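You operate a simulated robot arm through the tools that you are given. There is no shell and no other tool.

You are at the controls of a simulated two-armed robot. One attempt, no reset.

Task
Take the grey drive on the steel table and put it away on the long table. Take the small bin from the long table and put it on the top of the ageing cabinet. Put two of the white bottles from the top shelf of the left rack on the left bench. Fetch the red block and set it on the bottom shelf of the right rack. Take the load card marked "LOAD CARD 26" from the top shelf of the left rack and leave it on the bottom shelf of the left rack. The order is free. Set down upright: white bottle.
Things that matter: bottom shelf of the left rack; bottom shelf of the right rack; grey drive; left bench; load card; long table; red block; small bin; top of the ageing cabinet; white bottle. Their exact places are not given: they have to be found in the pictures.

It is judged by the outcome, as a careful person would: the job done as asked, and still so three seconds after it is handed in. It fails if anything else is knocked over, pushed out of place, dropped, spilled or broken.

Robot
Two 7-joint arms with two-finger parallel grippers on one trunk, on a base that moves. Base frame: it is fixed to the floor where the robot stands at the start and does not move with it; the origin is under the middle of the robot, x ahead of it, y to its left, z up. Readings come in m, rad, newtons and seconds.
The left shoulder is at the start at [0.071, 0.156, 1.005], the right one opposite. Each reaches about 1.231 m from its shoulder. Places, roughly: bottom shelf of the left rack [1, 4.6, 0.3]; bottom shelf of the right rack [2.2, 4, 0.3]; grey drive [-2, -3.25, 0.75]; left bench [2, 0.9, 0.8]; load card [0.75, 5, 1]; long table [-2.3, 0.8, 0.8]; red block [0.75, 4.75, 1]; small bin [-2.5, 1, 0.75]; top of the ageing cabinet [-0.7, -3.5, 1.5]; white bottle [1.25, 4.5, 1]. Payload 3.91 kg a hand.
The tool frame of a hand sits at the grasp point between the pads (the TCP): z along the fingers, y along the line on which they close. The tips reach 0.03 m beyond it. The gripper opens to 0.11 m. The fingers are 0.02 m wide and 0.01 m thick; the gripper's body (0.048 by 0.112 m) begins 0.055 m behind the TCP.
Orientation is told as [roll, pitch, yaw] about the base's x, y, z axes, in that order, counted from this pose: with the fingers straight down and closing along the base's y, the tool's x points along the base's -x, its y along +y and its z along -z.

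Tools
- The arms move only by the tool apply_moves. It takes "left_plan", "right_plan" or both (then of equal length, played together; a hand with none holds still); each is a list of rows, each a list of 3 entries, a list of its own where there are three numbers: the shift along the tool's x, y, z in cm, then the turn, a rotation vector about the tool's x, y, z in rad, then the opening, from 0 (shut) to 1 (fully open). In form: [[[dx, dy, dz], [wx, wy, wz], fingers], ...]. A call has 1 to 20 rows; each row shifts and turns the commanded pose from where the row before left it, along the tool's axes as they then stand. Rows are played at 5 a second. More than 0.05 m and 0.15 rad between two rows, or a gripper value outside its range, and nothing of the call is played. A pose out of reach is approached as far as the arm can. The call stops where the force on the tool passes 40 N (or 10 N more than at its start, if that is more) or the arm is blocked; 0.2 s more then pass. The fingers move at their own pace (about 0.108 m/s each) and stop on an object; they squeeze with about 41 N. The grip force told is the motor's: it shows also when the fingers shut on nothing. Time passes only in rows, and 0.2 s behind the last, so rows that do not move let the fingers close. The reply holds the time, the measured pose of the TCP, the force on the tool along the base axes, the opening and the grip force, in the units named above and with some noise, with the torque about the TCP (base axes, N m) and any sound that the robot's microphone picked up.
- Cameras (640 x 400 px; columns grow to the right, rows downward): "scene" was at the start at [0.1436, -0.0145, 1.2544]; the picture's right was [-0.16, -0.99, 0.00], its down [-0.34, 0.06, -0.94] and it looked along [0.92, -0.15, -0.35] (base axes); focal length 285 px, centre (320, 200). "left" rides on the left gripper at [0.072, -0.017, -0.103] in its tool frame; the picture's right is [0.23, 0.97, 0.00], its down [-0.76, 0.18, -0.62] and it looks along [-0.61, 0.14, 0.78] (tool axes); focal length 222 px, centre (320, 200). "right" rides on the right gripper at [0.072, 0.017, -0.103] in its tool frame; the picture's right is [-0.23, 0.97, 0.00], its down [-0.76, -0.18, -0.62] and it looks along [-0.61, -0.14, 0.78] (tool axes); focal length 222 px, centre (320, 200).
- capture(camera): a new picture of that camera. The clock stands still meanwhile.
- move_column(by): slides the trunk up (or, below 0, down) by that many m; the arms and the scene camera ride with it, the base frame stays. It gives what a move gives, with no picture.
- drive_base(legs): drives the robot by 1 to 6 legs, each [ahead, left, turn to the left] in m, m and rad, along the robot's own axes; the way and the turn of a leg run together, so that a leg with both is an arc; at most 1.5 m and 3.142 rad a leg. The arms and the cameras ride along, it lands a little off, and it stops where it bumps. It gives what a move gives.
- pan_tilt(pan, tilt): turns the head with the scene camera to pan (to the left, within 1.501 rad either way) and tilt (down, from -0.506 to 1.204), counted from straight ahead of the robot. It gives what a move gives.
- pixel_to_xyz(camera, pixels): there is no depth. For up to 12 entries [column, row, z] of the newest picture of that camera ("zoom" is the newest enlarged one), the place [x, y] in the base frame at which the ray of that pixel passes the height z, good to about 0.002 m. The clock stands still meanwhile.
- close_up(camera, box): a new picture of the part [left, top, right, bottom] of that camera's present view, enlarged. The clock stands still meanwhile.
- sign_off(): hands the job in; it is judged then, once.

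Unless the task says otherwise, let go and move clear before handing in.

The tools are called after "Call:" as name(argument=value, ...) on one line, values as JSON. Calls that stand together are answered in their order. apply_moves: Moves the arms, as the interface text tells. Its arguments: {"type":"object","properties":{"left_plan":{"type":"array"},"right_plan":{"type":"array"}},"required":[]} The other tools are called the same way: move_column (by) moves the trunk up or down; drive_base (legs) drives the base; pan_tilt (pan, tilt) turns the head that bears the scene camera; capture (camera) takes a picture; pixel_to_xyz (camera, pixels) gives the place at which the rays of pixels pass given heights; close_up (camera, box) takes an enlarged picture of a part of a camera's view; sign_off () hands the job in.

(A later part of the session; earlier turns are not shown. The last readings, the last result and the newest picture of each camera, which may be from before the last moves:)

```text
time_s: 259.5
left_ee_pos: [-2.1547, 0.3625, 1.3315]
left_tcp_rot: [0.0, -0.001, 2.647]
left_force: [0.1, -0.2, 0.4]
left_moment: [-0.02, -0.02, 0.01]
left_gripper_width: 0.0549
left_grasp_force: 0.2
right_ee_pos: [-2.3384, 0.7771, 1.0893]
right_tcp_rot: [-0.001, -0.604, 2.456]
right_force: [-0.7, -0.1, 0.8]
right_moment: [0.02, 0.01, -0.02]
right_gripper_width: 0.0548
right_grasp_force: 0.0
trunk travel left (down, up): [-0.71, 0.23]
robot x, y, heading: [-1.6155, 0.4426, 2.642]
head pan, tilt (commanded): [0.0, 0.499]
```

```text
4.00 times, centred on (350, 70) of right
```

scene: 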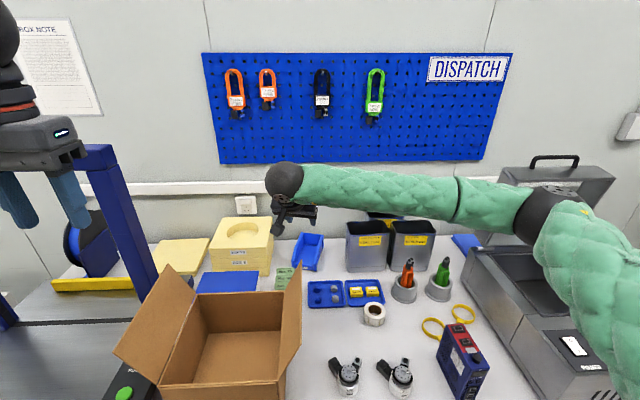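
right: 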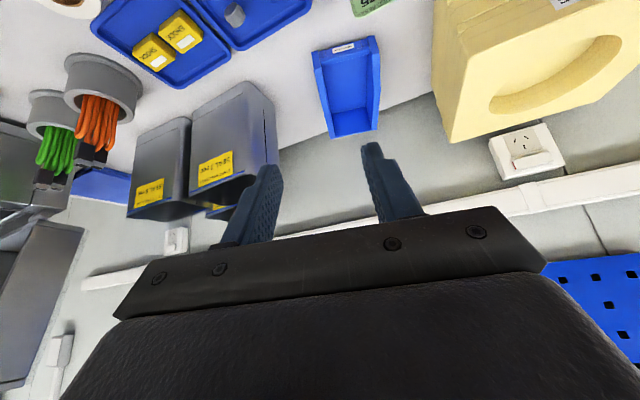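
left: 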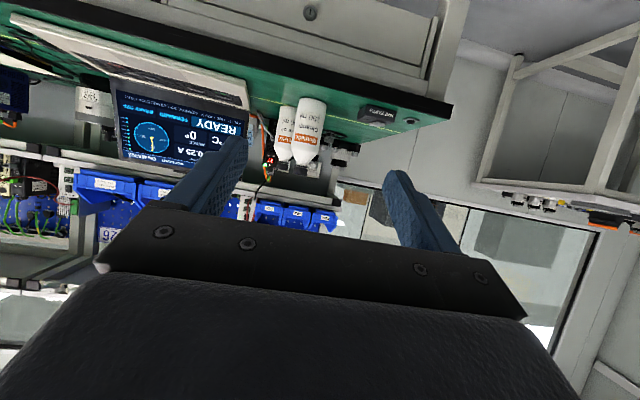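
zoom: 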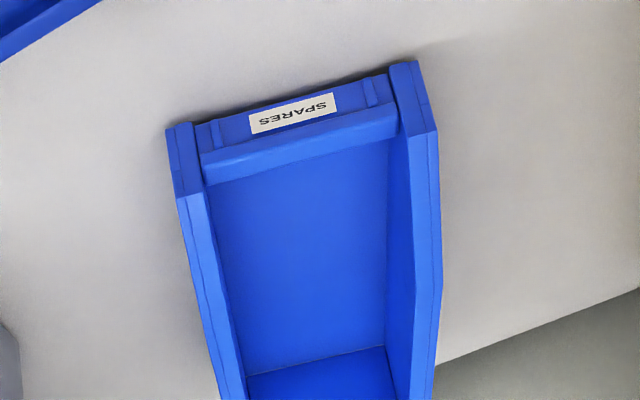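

Call:
pixel_to_xyz(camera="zoom", pixels=[[166, 128, 0.778], [418, 62, 0.778], [177, 196, 0.81], [206, 191, 0.81], [436, 130, 0.81], [225, 398, 0.85], [248, 398, 0.85], [437, 380, 0.85]])

Call:
pixel_to_xyz(camera="right", pixels=[[331, 138, 0.85], [378, 131, 0.85], [380, 45, 0.85]])

```text
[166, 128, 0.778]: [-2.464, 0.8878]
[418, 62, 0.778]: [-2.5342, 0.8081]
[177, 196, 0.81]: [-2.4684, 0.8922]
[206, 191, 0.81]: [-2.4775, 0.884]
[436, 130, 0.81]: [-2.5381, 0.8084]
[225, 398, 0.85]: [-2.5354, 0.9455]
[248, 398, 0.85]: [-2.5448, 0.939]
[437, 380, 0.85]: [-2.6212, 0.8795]
```

```text
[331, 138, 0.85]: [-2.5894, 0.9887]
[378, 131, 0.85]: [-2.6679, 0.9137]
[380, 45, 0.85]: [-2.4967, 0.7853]
```

The bin's right wall is confirmed with its centre line near (−2.536,0.938), and the hand already lies on its line. Before descending I'll check the cardboard box flap near (300,262).

Call:
capture(camera="scene")

Call:
pixel_to_xyz(camera="scene", pixels=[[306, 205, 0.95], [306, 205, 1.0], [306, 205, 1.05]])

```text
taken
```

scene: 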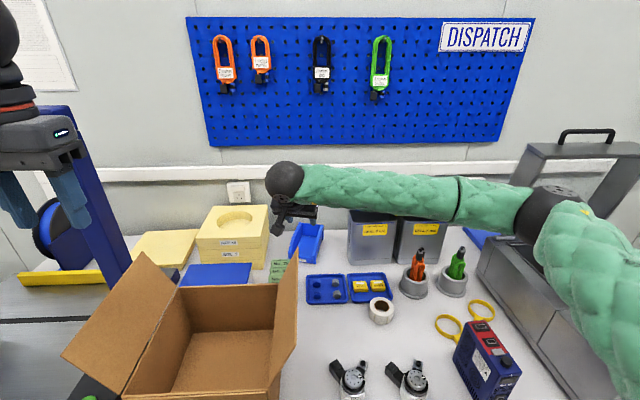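

```text
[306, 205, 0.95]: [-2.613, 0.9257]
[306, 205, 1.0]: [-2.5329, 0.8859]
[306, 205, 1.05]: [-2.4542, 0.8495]
```

Call:
pixel_to_xyz(camera="scene", pixels=[[297, 248, 0.95], [297, 248, 1.0], [297, 248, 1.05], [296, 345, 1.0], [275, 287, 0.95]])

```text
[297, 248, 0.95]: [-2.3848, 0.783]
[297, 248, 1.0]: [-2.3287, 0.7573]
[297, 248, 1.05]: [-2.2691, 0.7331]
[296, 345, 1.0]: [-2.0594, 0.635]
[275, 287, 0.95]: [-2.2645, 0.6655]
```

The flap's tip is near (−2.33,0.757) at about 1.0 m, just below and behind the hand. I'll go forward first at the present height, then straight down, to keep clear of it.

Call:
apply_moves(right_plan=[[[-3.856, 0, 2.661], [0, 0, 0], 0.5], [[-3.856, 0, 2.661], [0, 0, 0], 0.5], [[-3.856, 0, 2.661], [0, 0, 0], 0.5], [[-3.856, 0, 2.661], [0, 0, 0], 0.5], [[2.244, 0, 3.251], [0, 0, 0], 0.5], [[2.244, 0, 3.251], [0, 0, 0], 0.5], [[2.244, 0, 3.251], [0, 0, 0], 0.5]])

Call:
capture(camera="right")

Call:
capture(camera="scene")

```text
time_s: 261.1
left_ee_pos: [-2.1547, 0.3632, 1.3314]
left_tcp_rot: [-0.001, -0.001, 2.647]
left_force: [-0.1, -0.3, 1.0]
left_moment: [0.01, -0.01, -0.03]
left_gripper_width: 0.0552
left_grasp_force: 0.1
right_ee_pos: [-2.4831, 0.8996, 0.9711]
right_tcp_rot: [0.0, -0.602, 2.455]
right_force: [0.0, 0.5, -0.3]
right_moment: [-0.04, 0.0, 0.0]
right_gripper_width: 0.0548
right_grasp_force: 0.0
trunk travel left (down, up): [-0.71, 0.23]
robot x, y, heading: [-1.6181, 0.4426, 2.646]
head pan, tilt (commanded): [0.0, 0.499]
```

```text
taken
```

right: 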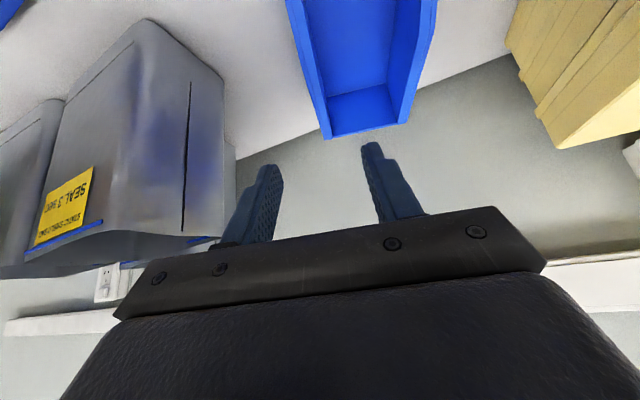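

```text
taken
```

scene: 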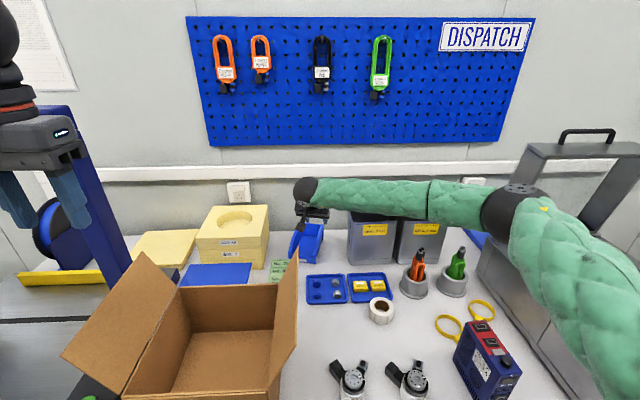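

The fingers are above the bin, one on each side of its right wall line. I'll check the distance to the SEAL bag before the final descent.

Call:
close_up(camera="scene", box=[270, 170, 430, 270])

Call:
pixel_to_xyz(camera="scene", pixels=[[348, 263, 0.778], [390, 264, 0.778], [346, 225, 0.95], [346, 225, 1.0]])

```text
4.00 times, centred on (350, 220) of scene
```

zoom: 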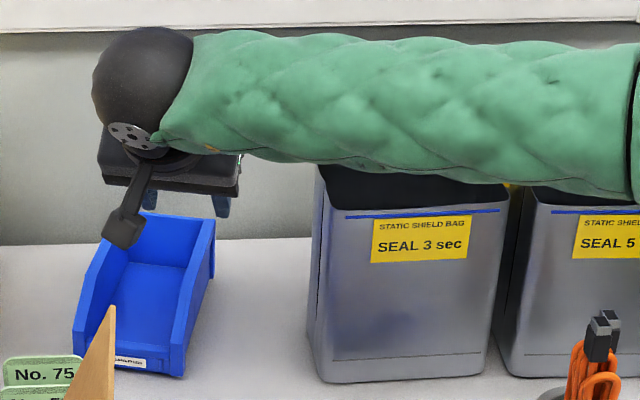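

```text
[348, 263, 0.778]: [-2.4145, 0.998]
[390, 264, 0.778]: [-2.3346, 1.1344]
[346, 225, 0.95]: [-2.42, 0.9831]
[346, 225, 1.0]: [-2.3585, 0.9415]
```

The bag's corner is about 6 cm from the planned hand position, which is enough. I'll go down 4 cm and then halfway in along the fingers.

Call:
apply_moves(right_plan=[[[2.265, 0.19, 3.297], [0, 0, 0], 0.5], [[0, 0.05, 3.0], [0, 0, 0], 0.5], [[0, 0.05, 3.0], [0, 0, 0], 0.5], [[0, 0, 0], [0, 0, 0], 0.5]])

Call:
capture(camera="right")

Call:
close_up(camera="scene", box=[270, 170, 430, 270])

```text
time_s: 262.1
left_ee_pos: [-2.1529, 0.3628, 1.3326]
left_tcp_rot: [0.001, -0.003, 2.646]
left_force: [0.2, 0.2, 0.6]
left_moment: [-0.02, 0.0, 0.01]
left_gripper_width: 0.0552
left_grasp_force: 0.1
right_ee_pos: [-2.5105, 0.9137, 0.8807]
right_tcp_rot: [0.0, -0.602, 2.454]
right_force: [-0.8, 0.0, -0.5]
right_moment: [0.01, 0.01, 0.01]
right_gripper_width: 0.0549
right_grasp_force: 0.0
trunk travel left (down, up): [-0.71, 0.23]
robot x, y, heading: [-1.6134, 0.4435, 2.643]
head pan, tilt (commanded): [0.0, 0.499]
```

```text
taken
```

right: 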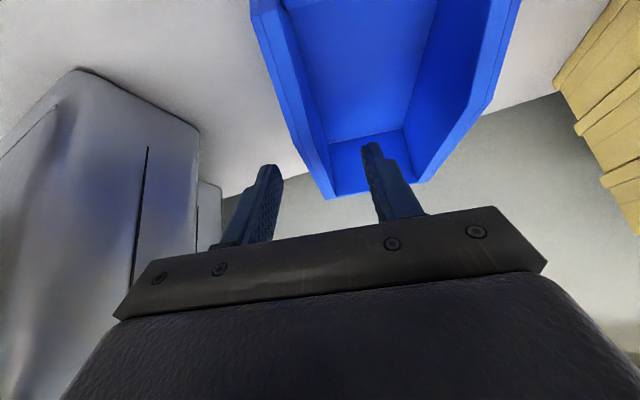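

```text
4.00 times, centred on (350, 220) of scene
```

zoom: 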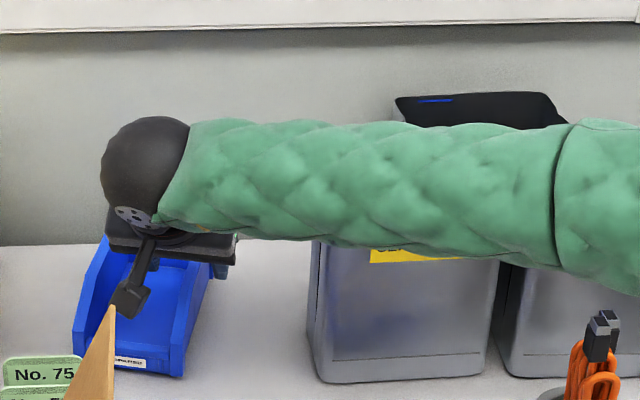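

The bin's right wall runs between the two fingers, from (290,100) to (325,190). I'll go the last 6 cm along the fingers.

Call:
apply_moves(right_plan=[[[0, -0.08, 2.0], [0, 0, 0], 0.5], [[0, -0.08, 2.0], [0, 0, 0], 0.5], [[0, -0.08, 2.0], [0, 0, 0], 0.5], [[0, 0, 0], [0, 0, 0], 0.5]])

Call:
capture(camera="right")

Call:
close_up(camera="scene", box=[270, 170, 430, 270])

```text
time_s: 263.1
left_ee_pos: [-2.1547, 0.3629, 1.3323]
left_tcp_rot: [0.001, -0.001, 2.645]
left_force: [0.8, -0.2, 0.8]
left_moment: [-0.01, -0.05, 0.02]
left_gripper_width: 0.0548
left_grasp_force: 0.0
right_ee_pos: [-2.5365, 0.9379, 0.8309]
right_tcp_rot: [0.0, -0.602, 2.453]
right_force: [0.7, 0.8, 0.2]
right_moment: [0.0, -0.01, 0.02]
right_gripper_width: 0.0549
right_grasp_force: 0.1
trunk travel left (down, up): [-0.71, 0.23]
robot x, y, heading: [-1.6097, 0.4387, 2.644]
head pan, tilt (commanded): [0.0, 0.499]
```

```text
taken
```

right: 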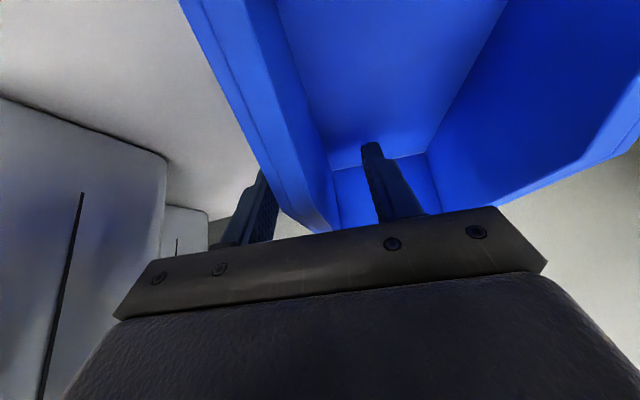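

```text
4.00 times, centred on (350, 220) of scene
```

zoom: 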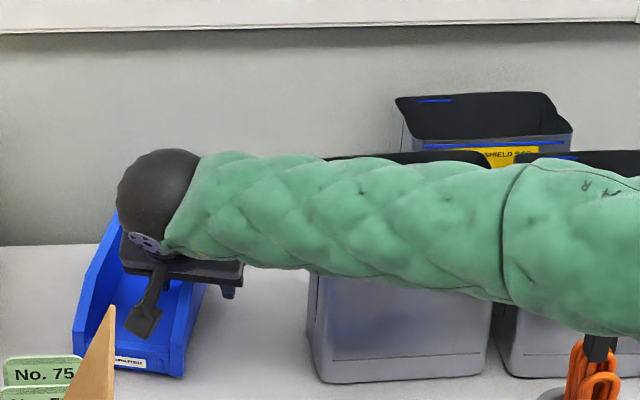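

One finger is inside the bin and one outside its right wall. Before closing I'll check the forearm's clearance over the orange shears at about (420,255).

Call:
close_up(camera="scene", box=[330, 170, 570, 320])

Call:
pixel_to_xyz(camera="scene", pixels=[[415, 298, 0.778], [421, 250, 0.9], [421, 250, 0.93], [421, 250, 0.96], [453, 296, 0.778]])

```text
2.67 times, centred on (450, 245) of scene
```

zoom: 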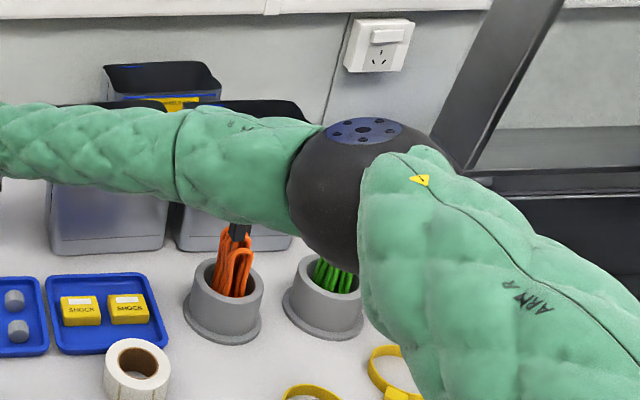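

```text
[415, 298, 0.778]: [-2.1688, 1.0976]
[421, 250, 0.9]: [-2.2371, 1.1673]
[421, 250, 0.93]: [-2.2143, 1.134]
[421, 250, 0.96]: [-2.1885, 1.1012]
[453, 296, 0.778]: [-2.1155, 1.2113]
```

The forearm passes about 17 cm in front of the shears, so there is no contact. I'll close on the bin's wall.

Call:
apply_moves(right_plan=[[[0, 0, 0], [0, 0, 0], 0.3], [[0, 0, 0], [0, 0, 0], 0], [[0, 0, 0], [0, 0, 0], 0], [[0, 0, 0], [0, 0, 0], 0]])

Call:
capture(camera="right")

```text
time_s: 264.1
left_ee_pos: [-2.1541, 0.3627, 1.3315]
left_tcp_rot: [0.0, -0.001, 2.648]
left_force: [0.3, -0.2, -0.1]
left_moment: [0.01, -0.01, -0.01]
left_gripper_width: 0.0548
left_grasp_force: 0.1
right_ee_pos: [-2.5364, 0.9367, 0.8316]
right_tcp_rot: [0.0, -0.602, 2.455]
right_force: [0.4, -0.2, -0.2]
right_moment: [0.05, -0.01, -0.01]
right_gripper_width: 0.0118
right_grasp_force: 41.2
trunk travel left (down, up): [-0.71, 0.23]
robot x, y, heading: [-1.6132, 0.4417, 2.643]
head pan, tilt (commanded): [0.0, 0.499]
```

```text
taken
```

right: 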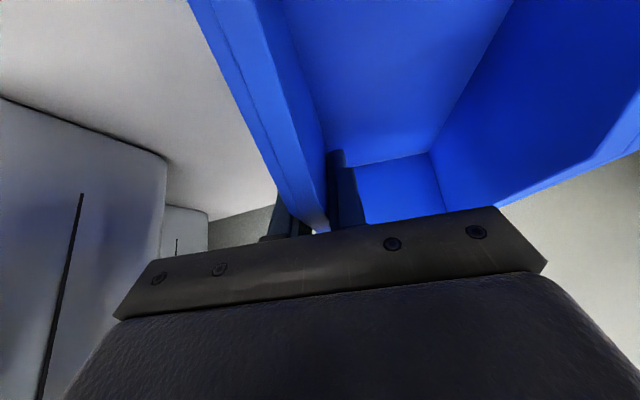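

The wall is gripped (0.0118 m). I'll lift 3 cm and look whether the bin stays level.

Call:
apply_moves(right_plan=[[[-0.85, 0, -1.237], [0, 0, 0], 0], [[-0.85, 0, -1.237], [0, 0, 0], 0], [[0, 0, 0], [0, 0, 0], 0], [[0, 0, 0], [0, 0, 0], 0]])

Call:
capture(camera="right")

Call:
close_up(camera="scene", box=[270, 170, 430, 270])

```text
time_s: 265.1
left_ee_pos: [-2.1538, 0.3628, 1.3315]
left_tcp_rot: [-0.001, -0.003, 2.645]
left_force: [0.0, 0.8, 0.1]
left_moment: [0.02, 0.03, -0.02]
left_gripper_width: 0.0553
left_grasp_force: 0.0
right_ee_pos: [-2.5376, 0.9385, 0.8623]
right_tcp_rot: [0.0, -0.602, 2.453]
right_force: [1.1, -0.3, -1.2]
right_moment: [0.02, -0.04, 0.02]
right_gripper_width: 0.0114
right_grasp_force: 41.7
trunk travel left (down, up): [-0.71, 0.23]
robot x, y, heading: [-1.6132, 0.4414, 2.64]
head pan, tilt (commanded): [0.0, 0.499]
```

```text
taken
```

right: 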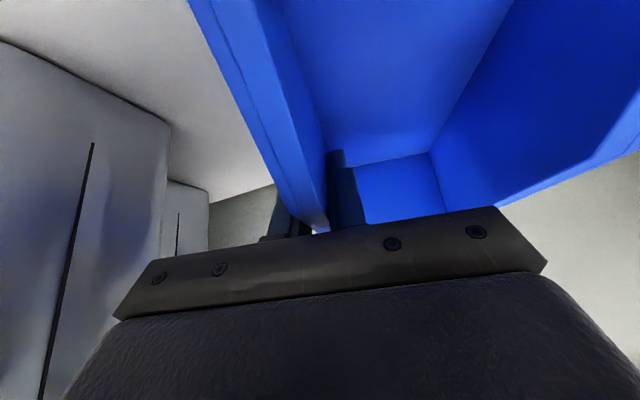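

```text
4.00 times, centred on (350, 220) of scene
```

zoom: 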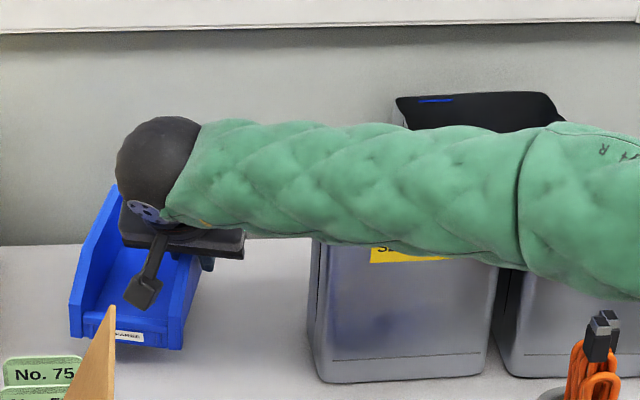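

The bin is lifted level and firmly held. I'll raise it 30 cm, well above the cardboard flaps, and draw it back.

Call:
apply_moves(right_plan=[[[-2.265, 0, -3.297], [0, 0, 0], 0], [[-2.265, 0, -3.297], [0, 0, 0], 0], [[-2.265, 0, -3.297], [0, 0, 0], 0], [[-2.265, 0, -3.297], [0, 0, 0], 0], [[-2.265, 0, -3.297], [0, 0, 0], 0], [[-2.265, 0, -3.297], [0, 0, 0], 0], [[-2.265, 0, -3.297], [0, 0, 0], 0], [[-1.13, 0, -1.65], [0, 0, 0], 0], [[3.3, -0.8, -2.27], [0, 0, 0], 0], [[3.3, -0.8, -2.27], [0, 0, 0], 0], [[3.3, -0.8, -2.27], [0, 0, 0], 0], [[3.3, -0.8, -2.27], [0, 0, 0], 0], [[3.3, -0.8, -2.27], [0, 0, 0], 0], [[3.3, -0.8, -2.27], [0, 0, 0], 0], [[3.3, -0.8, -2.27], [0, 0, 0], 0]])

Call:
capture(camera="scene")

Call:
capture(camera="right")

```text
time_s: 268.3
left_ee_pos: [-2.1541, 0.3629, 1.3319]
left_tcp_rot: [0.0, -0.002, 2.645]
left_force: [0.2, 0.5, -0.5]
left_moment: [0.01, 0.02, -0.02]
left_gripper_width: 0.0551
left_grasp_force: 0.1
right_ee_pos: [-2.2807, 0.807, 1.1633]
right_tcp_rot: [-0.001, -0.605, 2.455]
right_force: [0.5, 0.1, -0.9]
right_moment: [0.05, 0.01, -0.04]
right_gripper_width: 0.0119
right_grasp_force: 41.0
trunk travel left (down, up): [-0.71, 0.23]
robot x, y, heading: [-1.6116, 0.4434, 2.644]
head pan, tilt (commanded): [0.0, 0.499]
```

```text
taken
```

scene: 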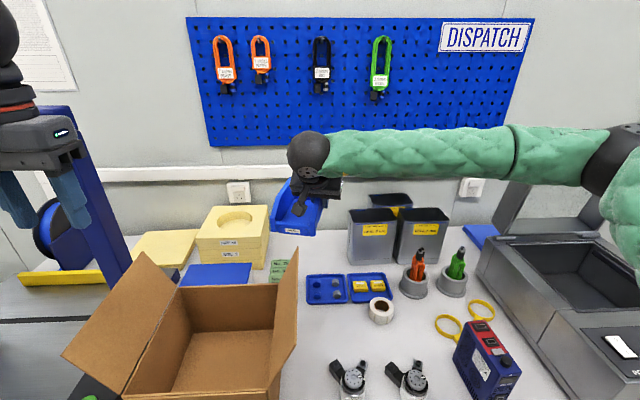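

```text
taken
```

right: 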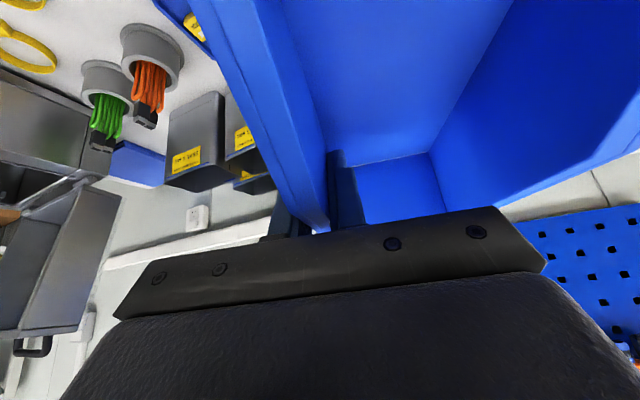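

The bin is clear of everything on the table. I'll back away from the table and then turn toward the cabinet side to look.

Call:
drive_base(legs=[[-1.0, 0, 0], [0, 0, 1.2]])

Call:
pan_tilt(pan=0.4, tilt=0.3)

Call:
capture(camera="scene")

```text
time_s: 276.7
left_ee_pos: [-0.8266, -0.5897, 1.3314]
left_tcp_rot: [-0.001, -0.003, -2.436]
left_force: [0.1, -1.1, -0.1]
left_moment: [0.02, 0.03, 0.03]
left_gripper_width: 0.055
left_grasp_force: 0.0
right_ee_pos: [-1.2861, -0.5502, 1.1624]
right_tcp_rot: [-0.001, -0.601, -2.626]
right_force: [-0.9, 0.4, -0.9]
right_moment: [0.02, 0.06, -0.01]
right_gripper_width: 0.0117
right_grasp_force: 40.5
trunk travel left (down, up): [-0.71, 0.23]
robot x, y, heading: [-0.7032, -0.0548, -2.438]
head pan, tilt (commanded): [0.0, 0.499]
```

```text
time_s: 277.6
left_ee_pos: [-0.8256, -0.5913, 1.3319]
left_tcp_rot: [0.001, -0.002, -2.437]
left_force: [0.7, -0.8, -0.6]
left_moment: [0.03, -0.01, -0.01]
left_gripper_width: 0.0552
left_grasp_force: 0.1
right_ee_pos: [-1.2865, -0.5503, 1.1624]
right_tcp_rot: [0.001, -0.602, -2.626]
right_force: [-0.8, -0.8, -1.1]
right_moment: [0.02, 0.02, 0.02]
right_gripper_width: 0.0116
right_grasp_force: 41.4
trunk travel left (down, up): [-0.71, 0.23]
robot x, y, heading: [-0.7008, -0.0568, -2.435]
head pan, tilt (commanded): [0.4, 0.3]
```

```text
taken
```

scene: 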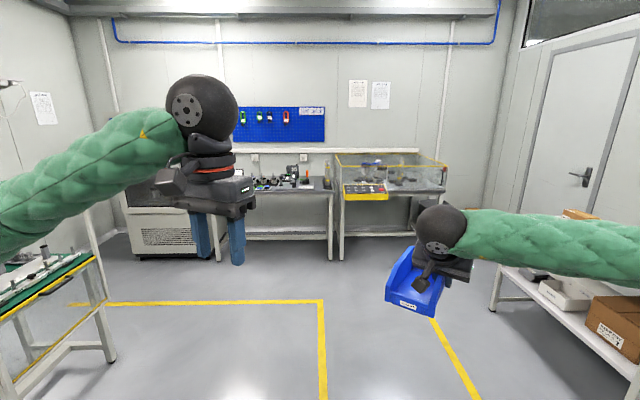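

I see the steel table at (285,190), a glass-cased table to its right and the cabinet hidden behind the left arm at (165,210). I'll square up to that wall and drive forward along the open floor.

Call:
drive_base(legs=[[0, 0, 0.415], [1.2, 0.3, 0]])

Call:
pan_tilt(pan=0.2, tilt=0.3)

Call:
capture(camera="scene")

```text
time_s: 285.2
left_ee_pos: [-0.8728, -1.8381, 1.3317]
left_tcp_rot: [0.0, -0.002, -2.026]
left_force: [0.8, 0.5, 0.4]
left_moment: [0.03, 0.0, -0.01]
left_gripper_width: 0.0551
left_grasp_force: 0.1
right_ee_pos: [-1.3117, -1.9843, 1.1617]
right_tcp_rot: [0.0, -0.602, -2.217]
right_force: [-0.1, 0.2, -1.5]
right_moment: [0.03, 0.06, 0.0]
right_gripper_width: 0.0112
right_grasp_force: 41.1
trunk travel left (down, up): [-0.71, 0.23]
robot x, y, heading: [-0.9737, -1.2984, -2.025]
head pan, tilt (commanded): [0.4, 0.3]
```

```text
time_s: 285.9
left_ee_pos: [-0.8724, -1.8387, 1.3318]
left_tcp_rot: [-0.001, -0.002, -2.026]
left_force: [-0.6, 0.3, 0.1]
left_moment: [-0.01, -0.03, 0.0]
left_gripper_width: 0.0551
left_grasp_force: 0.0
right_ee_pos: [-1.3103, -1.9845, 1.1631]
right_tcp_rot: [0.003, -0.601, -2.219]
right_force: [0.0, -0.1, -0.8]
right_moment: [0.02, 0.07, 0.02]
right_gripper_width: 0.0117
right_grasp_force: 41.4
trunk travel left (down, up): [-0.71, 0.23]
robot x, y, heading: [-0.9756, -1.3, -2.027]
head pan, tilt (commanded): [0.201, 0.3]
```

```text
taken
```

scene: 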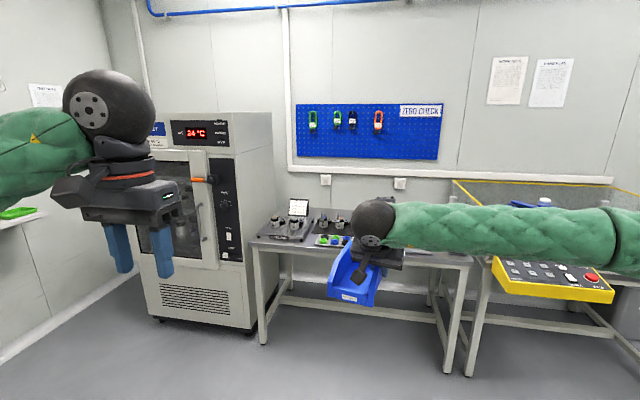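

The cabinet stands at (140–270, 110–330), the steel table right beside it. I'll measure the cabinet's feet and top.

Call:
close_up(camera="scene", box=[130, 90, 380, 250])

Call:
pixel_to_xyz(camera="scene", pixels=[[158, 320, 0], [250, 332, 0], [262, 342, 0], [470, 374, 0], [436, 318, 0], [447, 370, 0], [148, 300, 0]])

```text
2.50 times, centred on (255, 170) of scene
```

zoom: 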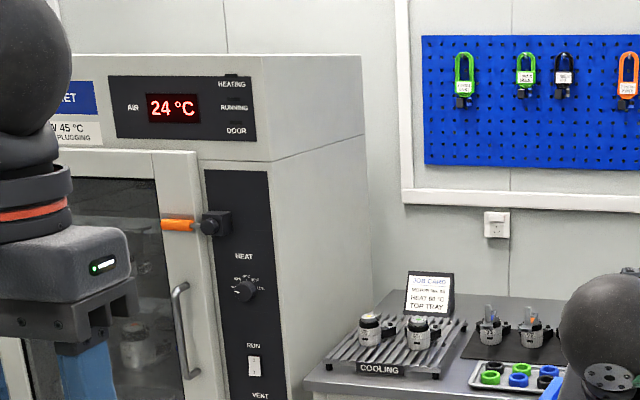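

```text
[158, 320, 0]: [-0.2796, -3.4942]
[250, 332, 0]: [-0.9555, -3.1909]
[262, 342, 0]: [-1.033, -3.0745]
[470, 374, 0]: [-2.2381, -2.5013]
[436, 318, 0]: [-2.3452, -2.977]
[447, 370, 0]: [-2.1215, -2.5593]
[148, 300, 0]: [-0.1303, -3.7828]
```

The cabinet's front is at v≈−3.27, u from 0.53 to 1.27, top near 1.51 m. I'll raise the trunk fully so I can look over its top.

Call:
move_column(by=0.225)

Call:
drive_base(legs=[[0.5, 0, 0.006], [0, 0.75, 0]])

Call:
pan_tilt(pan=0.2, tilt=0.35)

Call:
capture(camera="scene")

```text
time_s: 288.3
left_ee_pos: [-0.8718, -1.8378, 1.557]
left_tcp_rot: [0.0, 0.0, -2.026]
left_force: [-0.2, -0.3, 0.5]
left_moment: [0.02, -0.01, -0.01]
left_gripper_width: 0.0553
left_grasp_force: 0.2
right_ee_pos: [-1.3107, -1.9852, 1.3882]
right_tcp_rot: [0.0, -0.602, -2.219]
right_force: [0.2, 0.4, -2.0]
right_moment: [0.01, 0.05, 0.0]
right_gripper_width: 0.0114
right_grasp_force: 40.1
trunk travel left (down, up): [-0.935, 0.005]
robot x, y, heading: [-0.9771, -1.3019, -2.027]
head pan, tilt (commanded): [0.201, 0.3]
```

```text
time_s: 294.9
left_ee_pos: [-0.4506, -2.6307, 1.5575]
left_tcp_rot: [-0.001, -0.002, -2.043]
left_force: [-0.7, -0.3, -0.7]
left_moment: [0.02, -0.03, 0.02]
left_gripper_width: 0.0552
left_grasp_force: 0.2
right_ee_pos: [-0.8903, -2.77, 1.3874]
right_tcp_rot: [0.0, -0.601, -2.235]
right_force: [0.3, 0.6, -1.1]
right_moment: [-0.01, 0.04, -0.02]
right_gripper_width: 0.0118
right_grasp_force: 40.4
trunk travel left (down, up): [-0.935, 0.005]
robot x, y, heading: [-0.5421, -2.0918, -2.043]
head pan, tilt (commanded): [0.201, 0.3]
```

```text
time_s: 295.6
left_ee_pos: [-0.4484, -2.6303, 1.5572]
left_tcp_rot: [-0.002, -0.001, -2.044]
left_force: [0.1, 0.5, 0.5]
left_moment: [0.01, -0.03, -0.02]
left_gripper_width: 0.0546
left_grasp_force: 0.1
right_ee_pos: [-0.8908, -2.7698, 1.3872]
right_tcp_rot: [-0.001, -0.603, -2.234]
right_force: [-0.4, -0.8, -1.1]
right_moment: [0.0, 0.07, -0.01]
right_gripper_width: 0.0117
right_grasp_force: 41.0
trunk travel left (down, up): [-0.935, 0.005]
robot x, y, heading: [-0.542, -2.0901, -2.044]
head pan, tilt (commanded): [0.201, 0.351]
```

```text
taken
```

scene: 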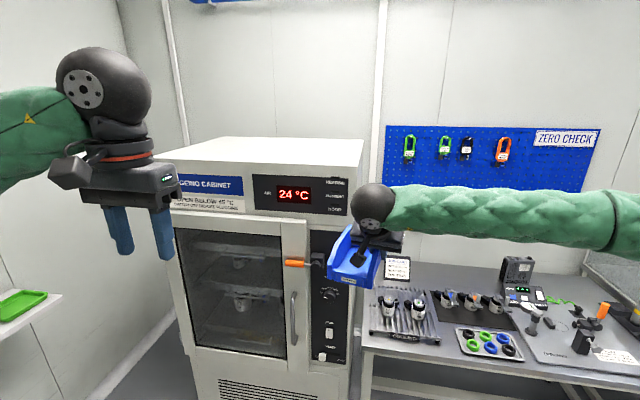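

The ageing cabinet's top is empty and visible at (265,160). I'll enlarge and measure it.

Call:
close_up(camera="scene", box=[155, 120, 395, 270])

Call:
pixel_to_xyz(camera="zoom", pixels=[[517, 180, 1.5], [517, 180, 1.52], [517, 180, 1.54], [552, 50, 1.5], [552, 50, 1.52], [552, 50, 1.54], [190, 45, 1.52], [40, 150, 1.52]])

```text
2.67 times, centred on (275, 195) of scene
```

zoom: 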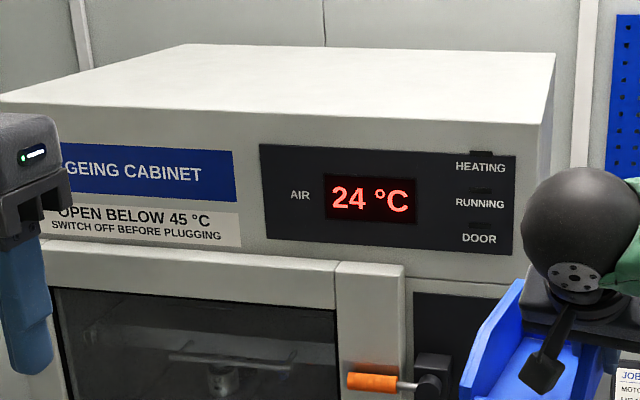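

```text
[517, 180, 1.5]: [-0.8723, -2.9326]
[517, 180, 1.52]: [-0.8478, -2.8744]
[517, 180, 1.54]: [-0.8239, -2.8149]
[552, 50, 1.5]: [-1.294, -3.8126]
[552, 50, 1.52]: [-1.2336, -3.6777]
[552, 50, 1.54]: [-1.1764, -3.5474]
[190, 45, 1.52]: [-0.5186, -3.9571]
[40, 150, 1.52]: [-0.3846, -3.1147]
```

Call:
pixel_to_xyz(camera="zoom", pixels=[[538, 123, 1.48], [538, 123, 1.5], [538, 123, 1.52], [2, 98, 1.48], [2, 98, 1.5], [2, 98, 1.52], [555, 53, 1.5], [187, 44, 1.5], [300, 111, 1.5]])

```text
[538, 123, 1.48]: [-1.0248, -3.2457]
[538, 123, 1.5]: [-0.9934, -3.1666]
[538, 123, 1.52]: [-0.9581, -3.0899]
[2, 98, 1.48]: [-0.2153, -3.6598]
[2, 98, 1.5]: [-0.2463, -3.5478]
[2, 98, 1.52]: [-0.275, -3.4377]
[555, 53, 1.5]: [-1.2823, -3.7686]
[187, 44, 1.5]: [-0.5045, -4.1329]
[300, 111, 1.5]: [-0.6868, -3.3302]
```

The cabinet top is at z≈1.50, spanning u 0.49–1.32, v −3.29 to −3.95. I'll raise the bin above it, then drive closer.

Call:
apply_moves(right_plan=[[[-2.223, 0, -3.229], [0, 0, 0], 0], [[-2.223, 0, -3.229], [0, 0, 0], 0], [[-2.223, 0, -3.229], [0, 0, 0], 0], [[-2.223, 0, -3.229], [0, 0, 0], 0], [[-2.223, 0, -3.229], [0, 0, 0], 0], [[-2.223, 0, -3.229], [0, 0, 0], 0]])

Call:
drive_base(legs=[[0.4, 0, 0.023], [0, 0.18, 0]])

Call:
capture(camera="scene")

Call:
capture(camera="right")

```text
time_s: 296.9
left_ee_pos: [-0.4504, -2.6315, 1.5569]
left_tcp_rot: [-0.002, -0.002, -2.044]
left_force: [0.1, 0.6, -0.5]
left_moment: [-0.01, -0.01, -0.01]
left_gripper_width: 0.0551
left_grasp_force: 0.0
right_ee_pos: [-0.892, -2.7698, 1.6223]
right_tcp_rot: [0.0, -0.603, -2.234]
right_force: [0.1, -1.0, -1.0]
right_moment: [0.04, 0.04, -0.01]
right_gripper_width: 0.0115
right_grasp_force: 40.9
trunk travel left (down, up): [-0.935, 0.005]
robot x, y, heading: [-0.5442, -2.0908, -2.043]
head pan, tilt (commanded): [0.201, 0.351]
```

```text
time_s: 300.5
left_ee_pos: [-0.4615, -3.0583, 1.5568]
left_tcp_rot: [0.001, -0.002, -2.025]
left_force: [0.1, 1.1, -0.7]
left_moment: [-0.02, -0.02, 0.0]
left_gripper_width: 0.0549
left_grasp_force: 0.1
right_ee_pos: [-0.9016, -3.2061, 1.6225]
right_tcp_rot: [0.004, -0.602, -2.217]
right_force: [-0.5, 0.0, -0.4]
right_moment: [-0.01, 0.03, 0.0]
right_gripper_width: 0.0116
right_grasp_force: 40.3
trunk travel left (down, up): [-0.935, 0.005]
robot x, y, heading: [-0.5577, -2.5198, -2.028]
head pan, tilt (commanded): [0.201, 0.351]
```

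```text
taken
```

scene: 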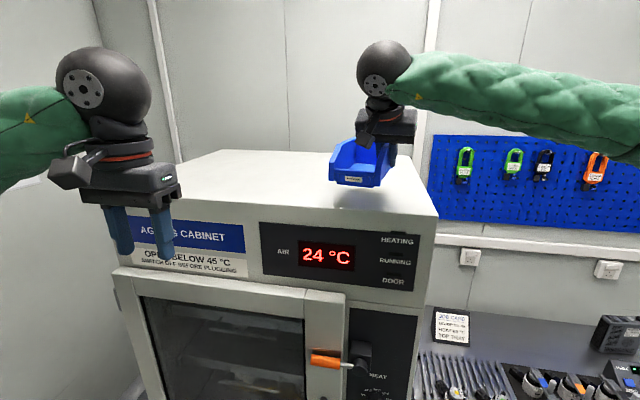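

```text
taken
```

right: 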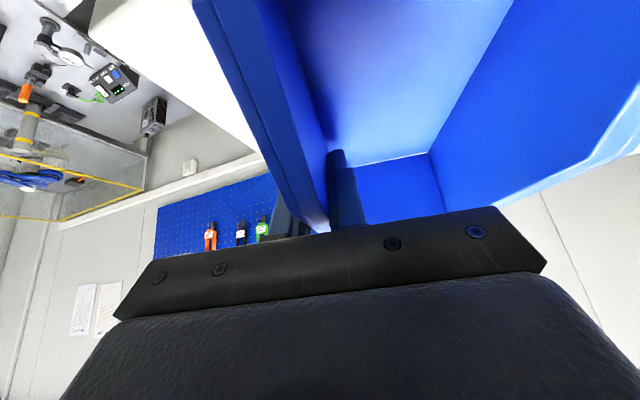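

The bin is over the cabinet's front edge at u=0.58. I'll carry it 12 cm to the left and 25 cm further onto the top.

Call:
apply_moves(right_plan=[[[-3.065, 2.73, 2.107], [0, 0, 0], 0], [[-3.065, 2.73, 2.107], [0, 0, 0], 0], [[-3.065, 2.73, 2.107], [0, 0, 0], 0], [[-3.065, 2.73, 2.107], [0, 0, 0], 0], [[-3.065, 2.73, 2.107], [0, 0, 0], 0], [[-3.065, 2.73, 2.107], [0, 0, 0], 0], [[0, 0, 0], [0, 0, 0], 0]])

Call:
capture(camera="scene")

Call:
capture(camera="right")

```text
time_s: 302.1
left_ee_pos: [-0.459, -3.0604, 1.5586]
left_tcp_rot: [0.0, 0.0, -2.023]
left_force: [-0.1, 0.5, 0.9]
left_moment: [-0.01, 0.02, 0.02]
left_gripper_width: 0.0549
left_grasp_force: 0.0
right_ee_pos: [-0.9008, -3.4833, 1.6207]
right_tcp_rot: [-0.001, -0.601, -2.214]
right_force: [-0.6, -0.9, 0.1]
right_moment: [0.03, 0.03, 0.0]
right_gripper_width: 0.0113
right_grasp_force: 40.8
trunk travel left (down, up): [-0.935, 0.005]
robot x, y, heading: [-0.5595, -2.5215, -2.026]
head pan, tilt (commanded): [0.201, 0.351]
```

```text
taken
```

scene: 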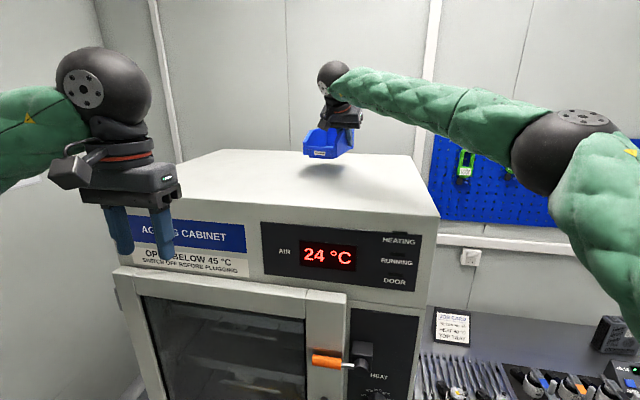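

```text
taken
```

right: 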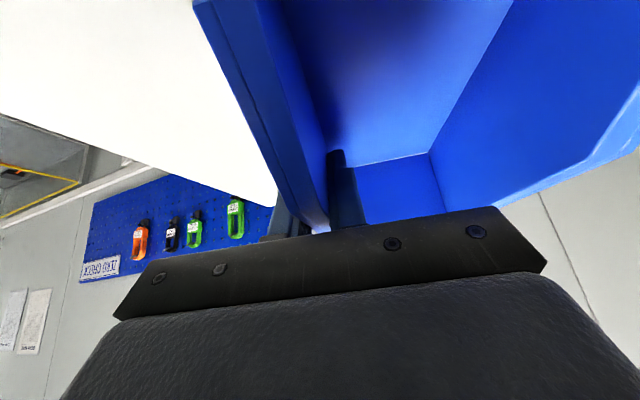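

The bin is above the middle of the cabinet top, its shadow at (322,172). I'll lower it 5.2 cm first.

Call:
apply_moves(right_plan=[[[0.735, 0, 1.072], [0, 0, 0], 0], [[0.735, 0, 1.072], [0, 0, 0], 0], [[0.735, 0, 1.072], [0, 0, 0], 0], [[0.735, 0, 1.072], [0, 0, 0], 0], [[0, 0, 0], [0, 0, 0], 0]])

Call:
close_up(camera="scene", box=[240, 80, 400, 180])

```text
time_s: 303.3
left_ee_pos: [-0.4583, -3.0598, 1.5578]
left_tcp_rot: [0.0, -0.002, -2.027]
left_force: [-0.3, 0.8, -1.2]
left_moment: [0.0, -0.01, 0.01]
left_gripper_width: 0.0551
left_grasp_force: 0.1
right_ee_pos: [-0.9027, -3.4831, 1.5713]
right_tcp_rot: [0.002, -0.604, -2.219]
right_force: [-3.2, -4.8, 17.5]
right_moment: [0.93, -0.81, -0.04]
right_gripper_width: 0.0115
right_grasp_force: 41.2
trunk travel left (down, up): [-0.935, 0.005]
robot x, y, heading: [-0.5629, -2.5211, -2.025]
head pan, tilt (commanded): [0.201, 0.351]
```

```text
4.00 times, centred on (320, 130) of scene
```

zoom: 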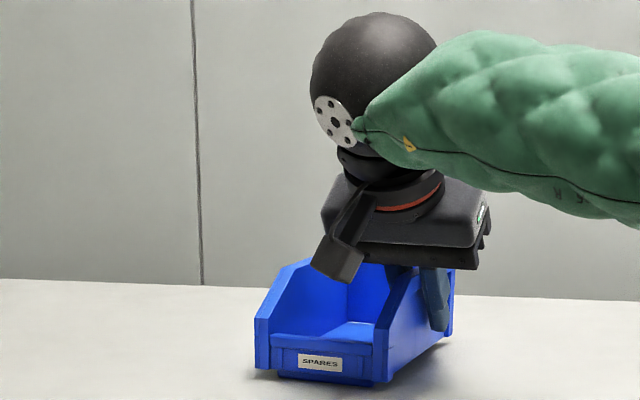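

Contact came sooner than expected (17.5 N at z=1.571, so the top is near 1.517 m); the bin looks level on the surface. I'll ease up 3 mm and check the force.

Call:
apply_moves(right_plan=[[[-0.17, 0, -0.247], [0, 0, 0], 0], [[0, 0, 0], [0, 0, 0], 0]])

```text
time_s: 303.9
left_ee_pos: [-0.4585, -3.0588, 1.558]
left_tcp_rot: [-0.001, -0.002, -2.027]
left_force: [-0.4, 0.2, 0.3]
left_moment: [-0.03, 0.0, 0.0]
left_gripper_width: 0.0551
left_grasp_force: 0.2
right_ee_pos: [-0.9025, -3.4843, 1.5716]
right_tcp_rot: [-0.001, -0.603, -2.216]
right_force: [-1.9, 0.9, 2.7]
right_moment: [-0.26, 0.17, -0.09]
right_gripper_width: 0.0116
right_grasp_force: 41.1
trunk travel left (down, up): [-0.935, 0.005]
robot x, y, heading: [-0.563, -2.5241, -2.026]
head pan, tilt (commanded): [0.201, 0.351]
```

The force is down to 2.7 N with the bin resting. I'll open the fingers and withdraw up along them.

Call:
apply_moves(right_plan=[[[0, 0, 0], [0, 0, 0], 0.3], [[0, 0, 0], [0, 0, 0], 0.5], [[0, 0, 0], [0, 0, 0], 0.5], [[0, 0, -2], [0, 0, 0], 0.5], [[0, 0, -3], [0, 0, 0], 0.5], [[0, 0, -4], [0, 0, 0], 0.5], [[0, 0, -4], [0, 0, 0], 0.5]])

Call:
capture(camera="scene")

Call:
capture(camera="right")

```text
time_s: 305.5
left_ee_pos: [-0.4569, -3.0592, 1.5577]
left_tcp_rot: [-0.001, -0.004, -2.023]
left_force: [0.8, 0.1, 0.0]
left_moment: [0.0, 0.02, -0.03]
left_gripper_width: 0.0551
left_grasp_force: 0.2
right_ee_pos: [-0.8533, -3.4251, 1.6823]
right_tcp_rot: [0.0, -0.601, -2.217]
right_force: [-0.3, 0.1, 0.7]
right_moment: [0.0, 0.0, -0.01]
right_gripper_width: 0.055
right_grasp_force: 0.1
trunk travel left (down, up): [-0.935, 0.005]
robot x, y, heading: [-0.5591, -2.5252, -2.029]
head pan, tilt (commanded): [0.201, 0.351]
```

```text
taken
```

scene: 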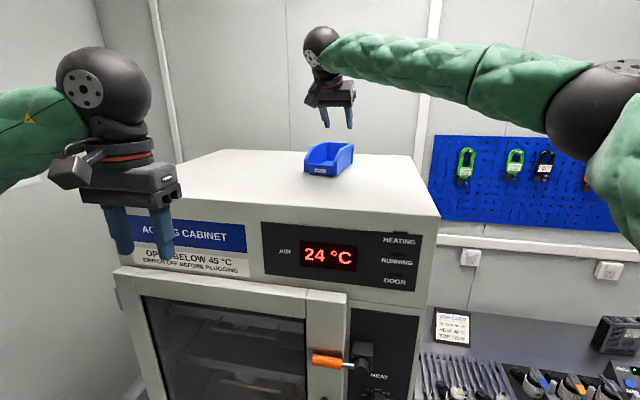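

```text
taken
```

right: 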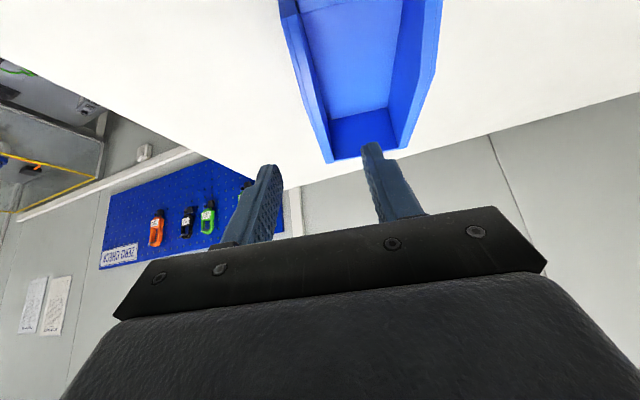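

The small bin sits on the ageing cabinet's top. I'll draw the hand back and then drive right to the steel table to find the grey drive.

Call:
apply_moves(right_plan=[[[3.71, 0, -2.55], [0, 0, 0], 0.5], [[3.71, 0, -2.55], [0, 0, 0], 0.5], [[3.71, 0, -2.55], [0, 0, 0], 0.5], [[3.71, 0, -2.55], [0, 0, 0], 0.5], [[3.71, 0, -2.55], [0, 0, 0], 0.5], [[3.71, 0, -2.55], [0, 0, 0], 0.5]])

Call:
drive_base(legs=[[0, -0.9, 0]])

Call:
move_column(by=-0.2)

Call:
pan_tilt(pan=0.0, tilt=0.5)

Call:
capture(camera="scene")

```text
time_s: 306.9
left_ee_pos: [-0.4564, -3.0604, 1.5568]
left_tcp_rot: [-0.002, -0.002, -2.025]
left_force: [0.6, 0.6, 0.2]
left_moment: [-0.03, 0.01, -0.02]
left_gripper_width: 0.0548
left_grasp_force: 0.1
right_ee_pos: [-0.6916, -3.21, 1.6792]
right_tcp_rot: [0.002, -0.602, -2.218]
right_force: [-0.5, 0.3, -0.2]
right_moment: [-0.04, 0.01, -0.01]
right_gripper_width: 0.0549
right_grasp_force: 0.0
trunk travel left (down, up): [-0.935, 0.005]
robot x, y, heading: [-0.5607, -2.5227, -2.03]
head pan, tilt (commanded): [0.201, 0.351]
```

```text
time_s: 311.7
left_ee_pos: [-1.2565, -2.674, 1.5563]
left_tcp_rot: [-0.001, 0.0, -1.993]
left_force: [-0.1, -0.5, -1.1]
left_moment: [-0.01, 0.02, -0.03]
left_gripper_width: 0.0551
left_grasp_force: 0.1
right_ee_pos: [-1.4846, -2.831, 1.6787]
right_tcp_rot: [0.0, -0.602, -2.186]
right_force: [-0.4, -0.1, 0.9]
right_moment: [-0.03, 0.02, 0.05]
right_gripper_width: 0.0549
right_grasp_force: 0.1
trunk travel left (down, up): [-0.935, 0.005]
robot x, y, heading: [-1.373, -2.139, -1.998]
head pan, tilt (commanded): [0.201, 0.351]
```

```text
time_s: 313.8
left_ee_pos: [-1.2574, -2.6738, 1.357]
left_tcp_rot: [-0.002, -0.002, -1.995]
left_force: [0.2, 0.6, 0.3]
left_moment: [0.02, 0.01, -0.02]
left_gripper_width: 0.0549
left_grasp_force: 0.1
right_ee_pos: [-1.4857, -2.8307, 1.4794]
right_tcp_rot: [0.001, -0.602, -2.186]
right_force: [0.4, 0.8, 0.2]
right_moment: [-0.03, -0.01, 0.0]
right_gripper_width: 0.055
right_grasp_force: 0.0
trunk travel left (down, up): [-0.735, 0.205]
robot x, y, heading: [-1.3771, -2.139, -1.999]
head pan, tilt (commanded): [0.201, 0.351]
```

```text
time_s: 314.6
left_ee_pos: [-1.2575, -2.6733, 1.3559]
left_tcp_rot: [-0.003, -0.002, -1.996]
left_force: [0.3, 0.0, 0.7]
left_moment: [0.0, -0.01, 0.01]
left_gripper_width: 0.0551
left_grasp_force: 0.1
right_ee_pos: [-1.4872, -2.8314, 1.4796]
right_tcp_rot: [0.001, -0.601, -2.187]
right_force: [0.0, 0.4, 0.5]
right_moment: [0.04, -0.02, 0.04]
right_gripper_width: 0.0549
right_grasp_force: 0.0
trunk travel left (down, up): [-0.735, 0.205]
robot x, y, heading: [-1.3745, -2.1402, -1.996]
head pan, tilt (commanded): [0.0, 0.499]
```

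```text
taken
```

scene: 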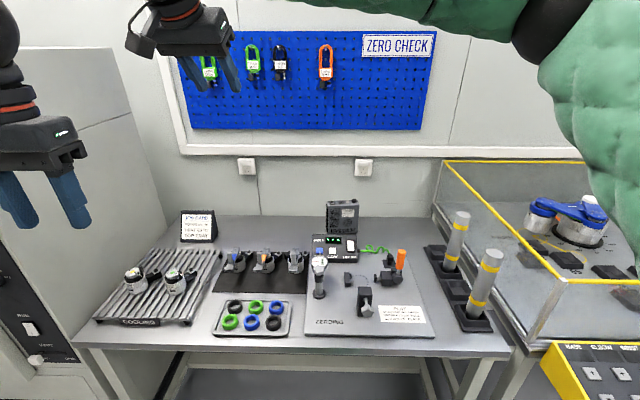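

The steel table is in view; a dark grey box stands at (342,215) behind the digital instrument. I'll enlarge that area.

Call:
close_up(camera="scene", box=[290, 180, 450, 280])

Call:
close_up(camera="scene", box=[70, 190, 310, 340])

```text
4.00 times, centred on (370, 230) of scene
```

zoom: 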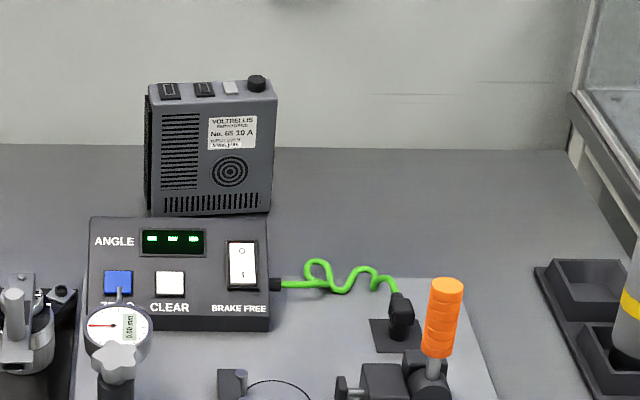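

```text
2.67 times, centred on (190, 265) of scene
```

zoom: 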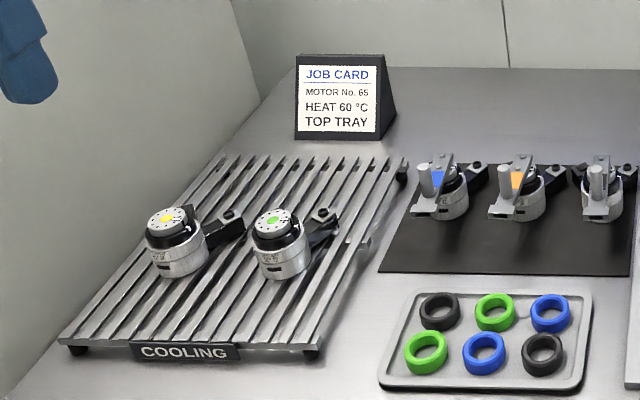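

The grey drive (VOLTRELLIS No. 66, 10 A) stands at (342,218) behind the ANGLE instrument. I'll measure its base at several heights, then change the trunk height for parallax.

Call:
close_up(camera="scene", box=[300, 190, 380, 240])

Call:
pixel_to_xyz(camera="zoom", pixels=[[223, 240, 0.75], [223, 240, 0.78], [223, 240, 0.81], [223, 240, 0.84], [458, 232, 0.75], [458, 232, 0.78], [458, 232, 0.81], [458, 232, 0.84]])

```text
8.00 times, centred on (340, 215) of scene
```

zoom: 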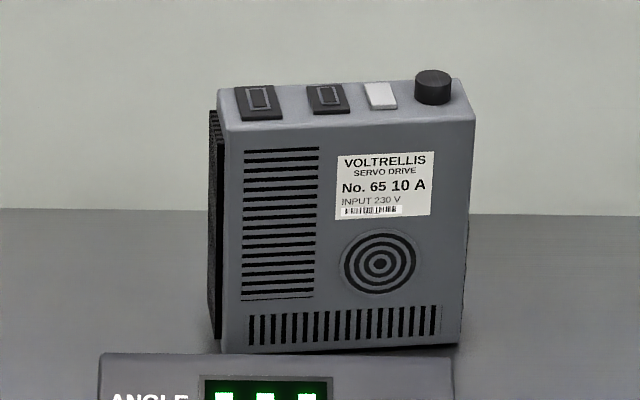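

```text
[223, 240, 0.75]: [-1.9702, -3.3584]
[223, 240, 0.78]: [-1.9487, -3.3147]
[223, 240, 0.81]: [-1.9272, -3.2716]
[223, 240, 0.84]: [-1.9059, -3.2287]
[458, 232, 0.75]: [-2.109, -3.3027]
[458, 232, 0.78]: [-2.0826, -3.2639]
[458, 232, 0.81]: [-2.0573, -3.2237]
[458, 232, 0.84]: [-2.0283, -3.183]
```

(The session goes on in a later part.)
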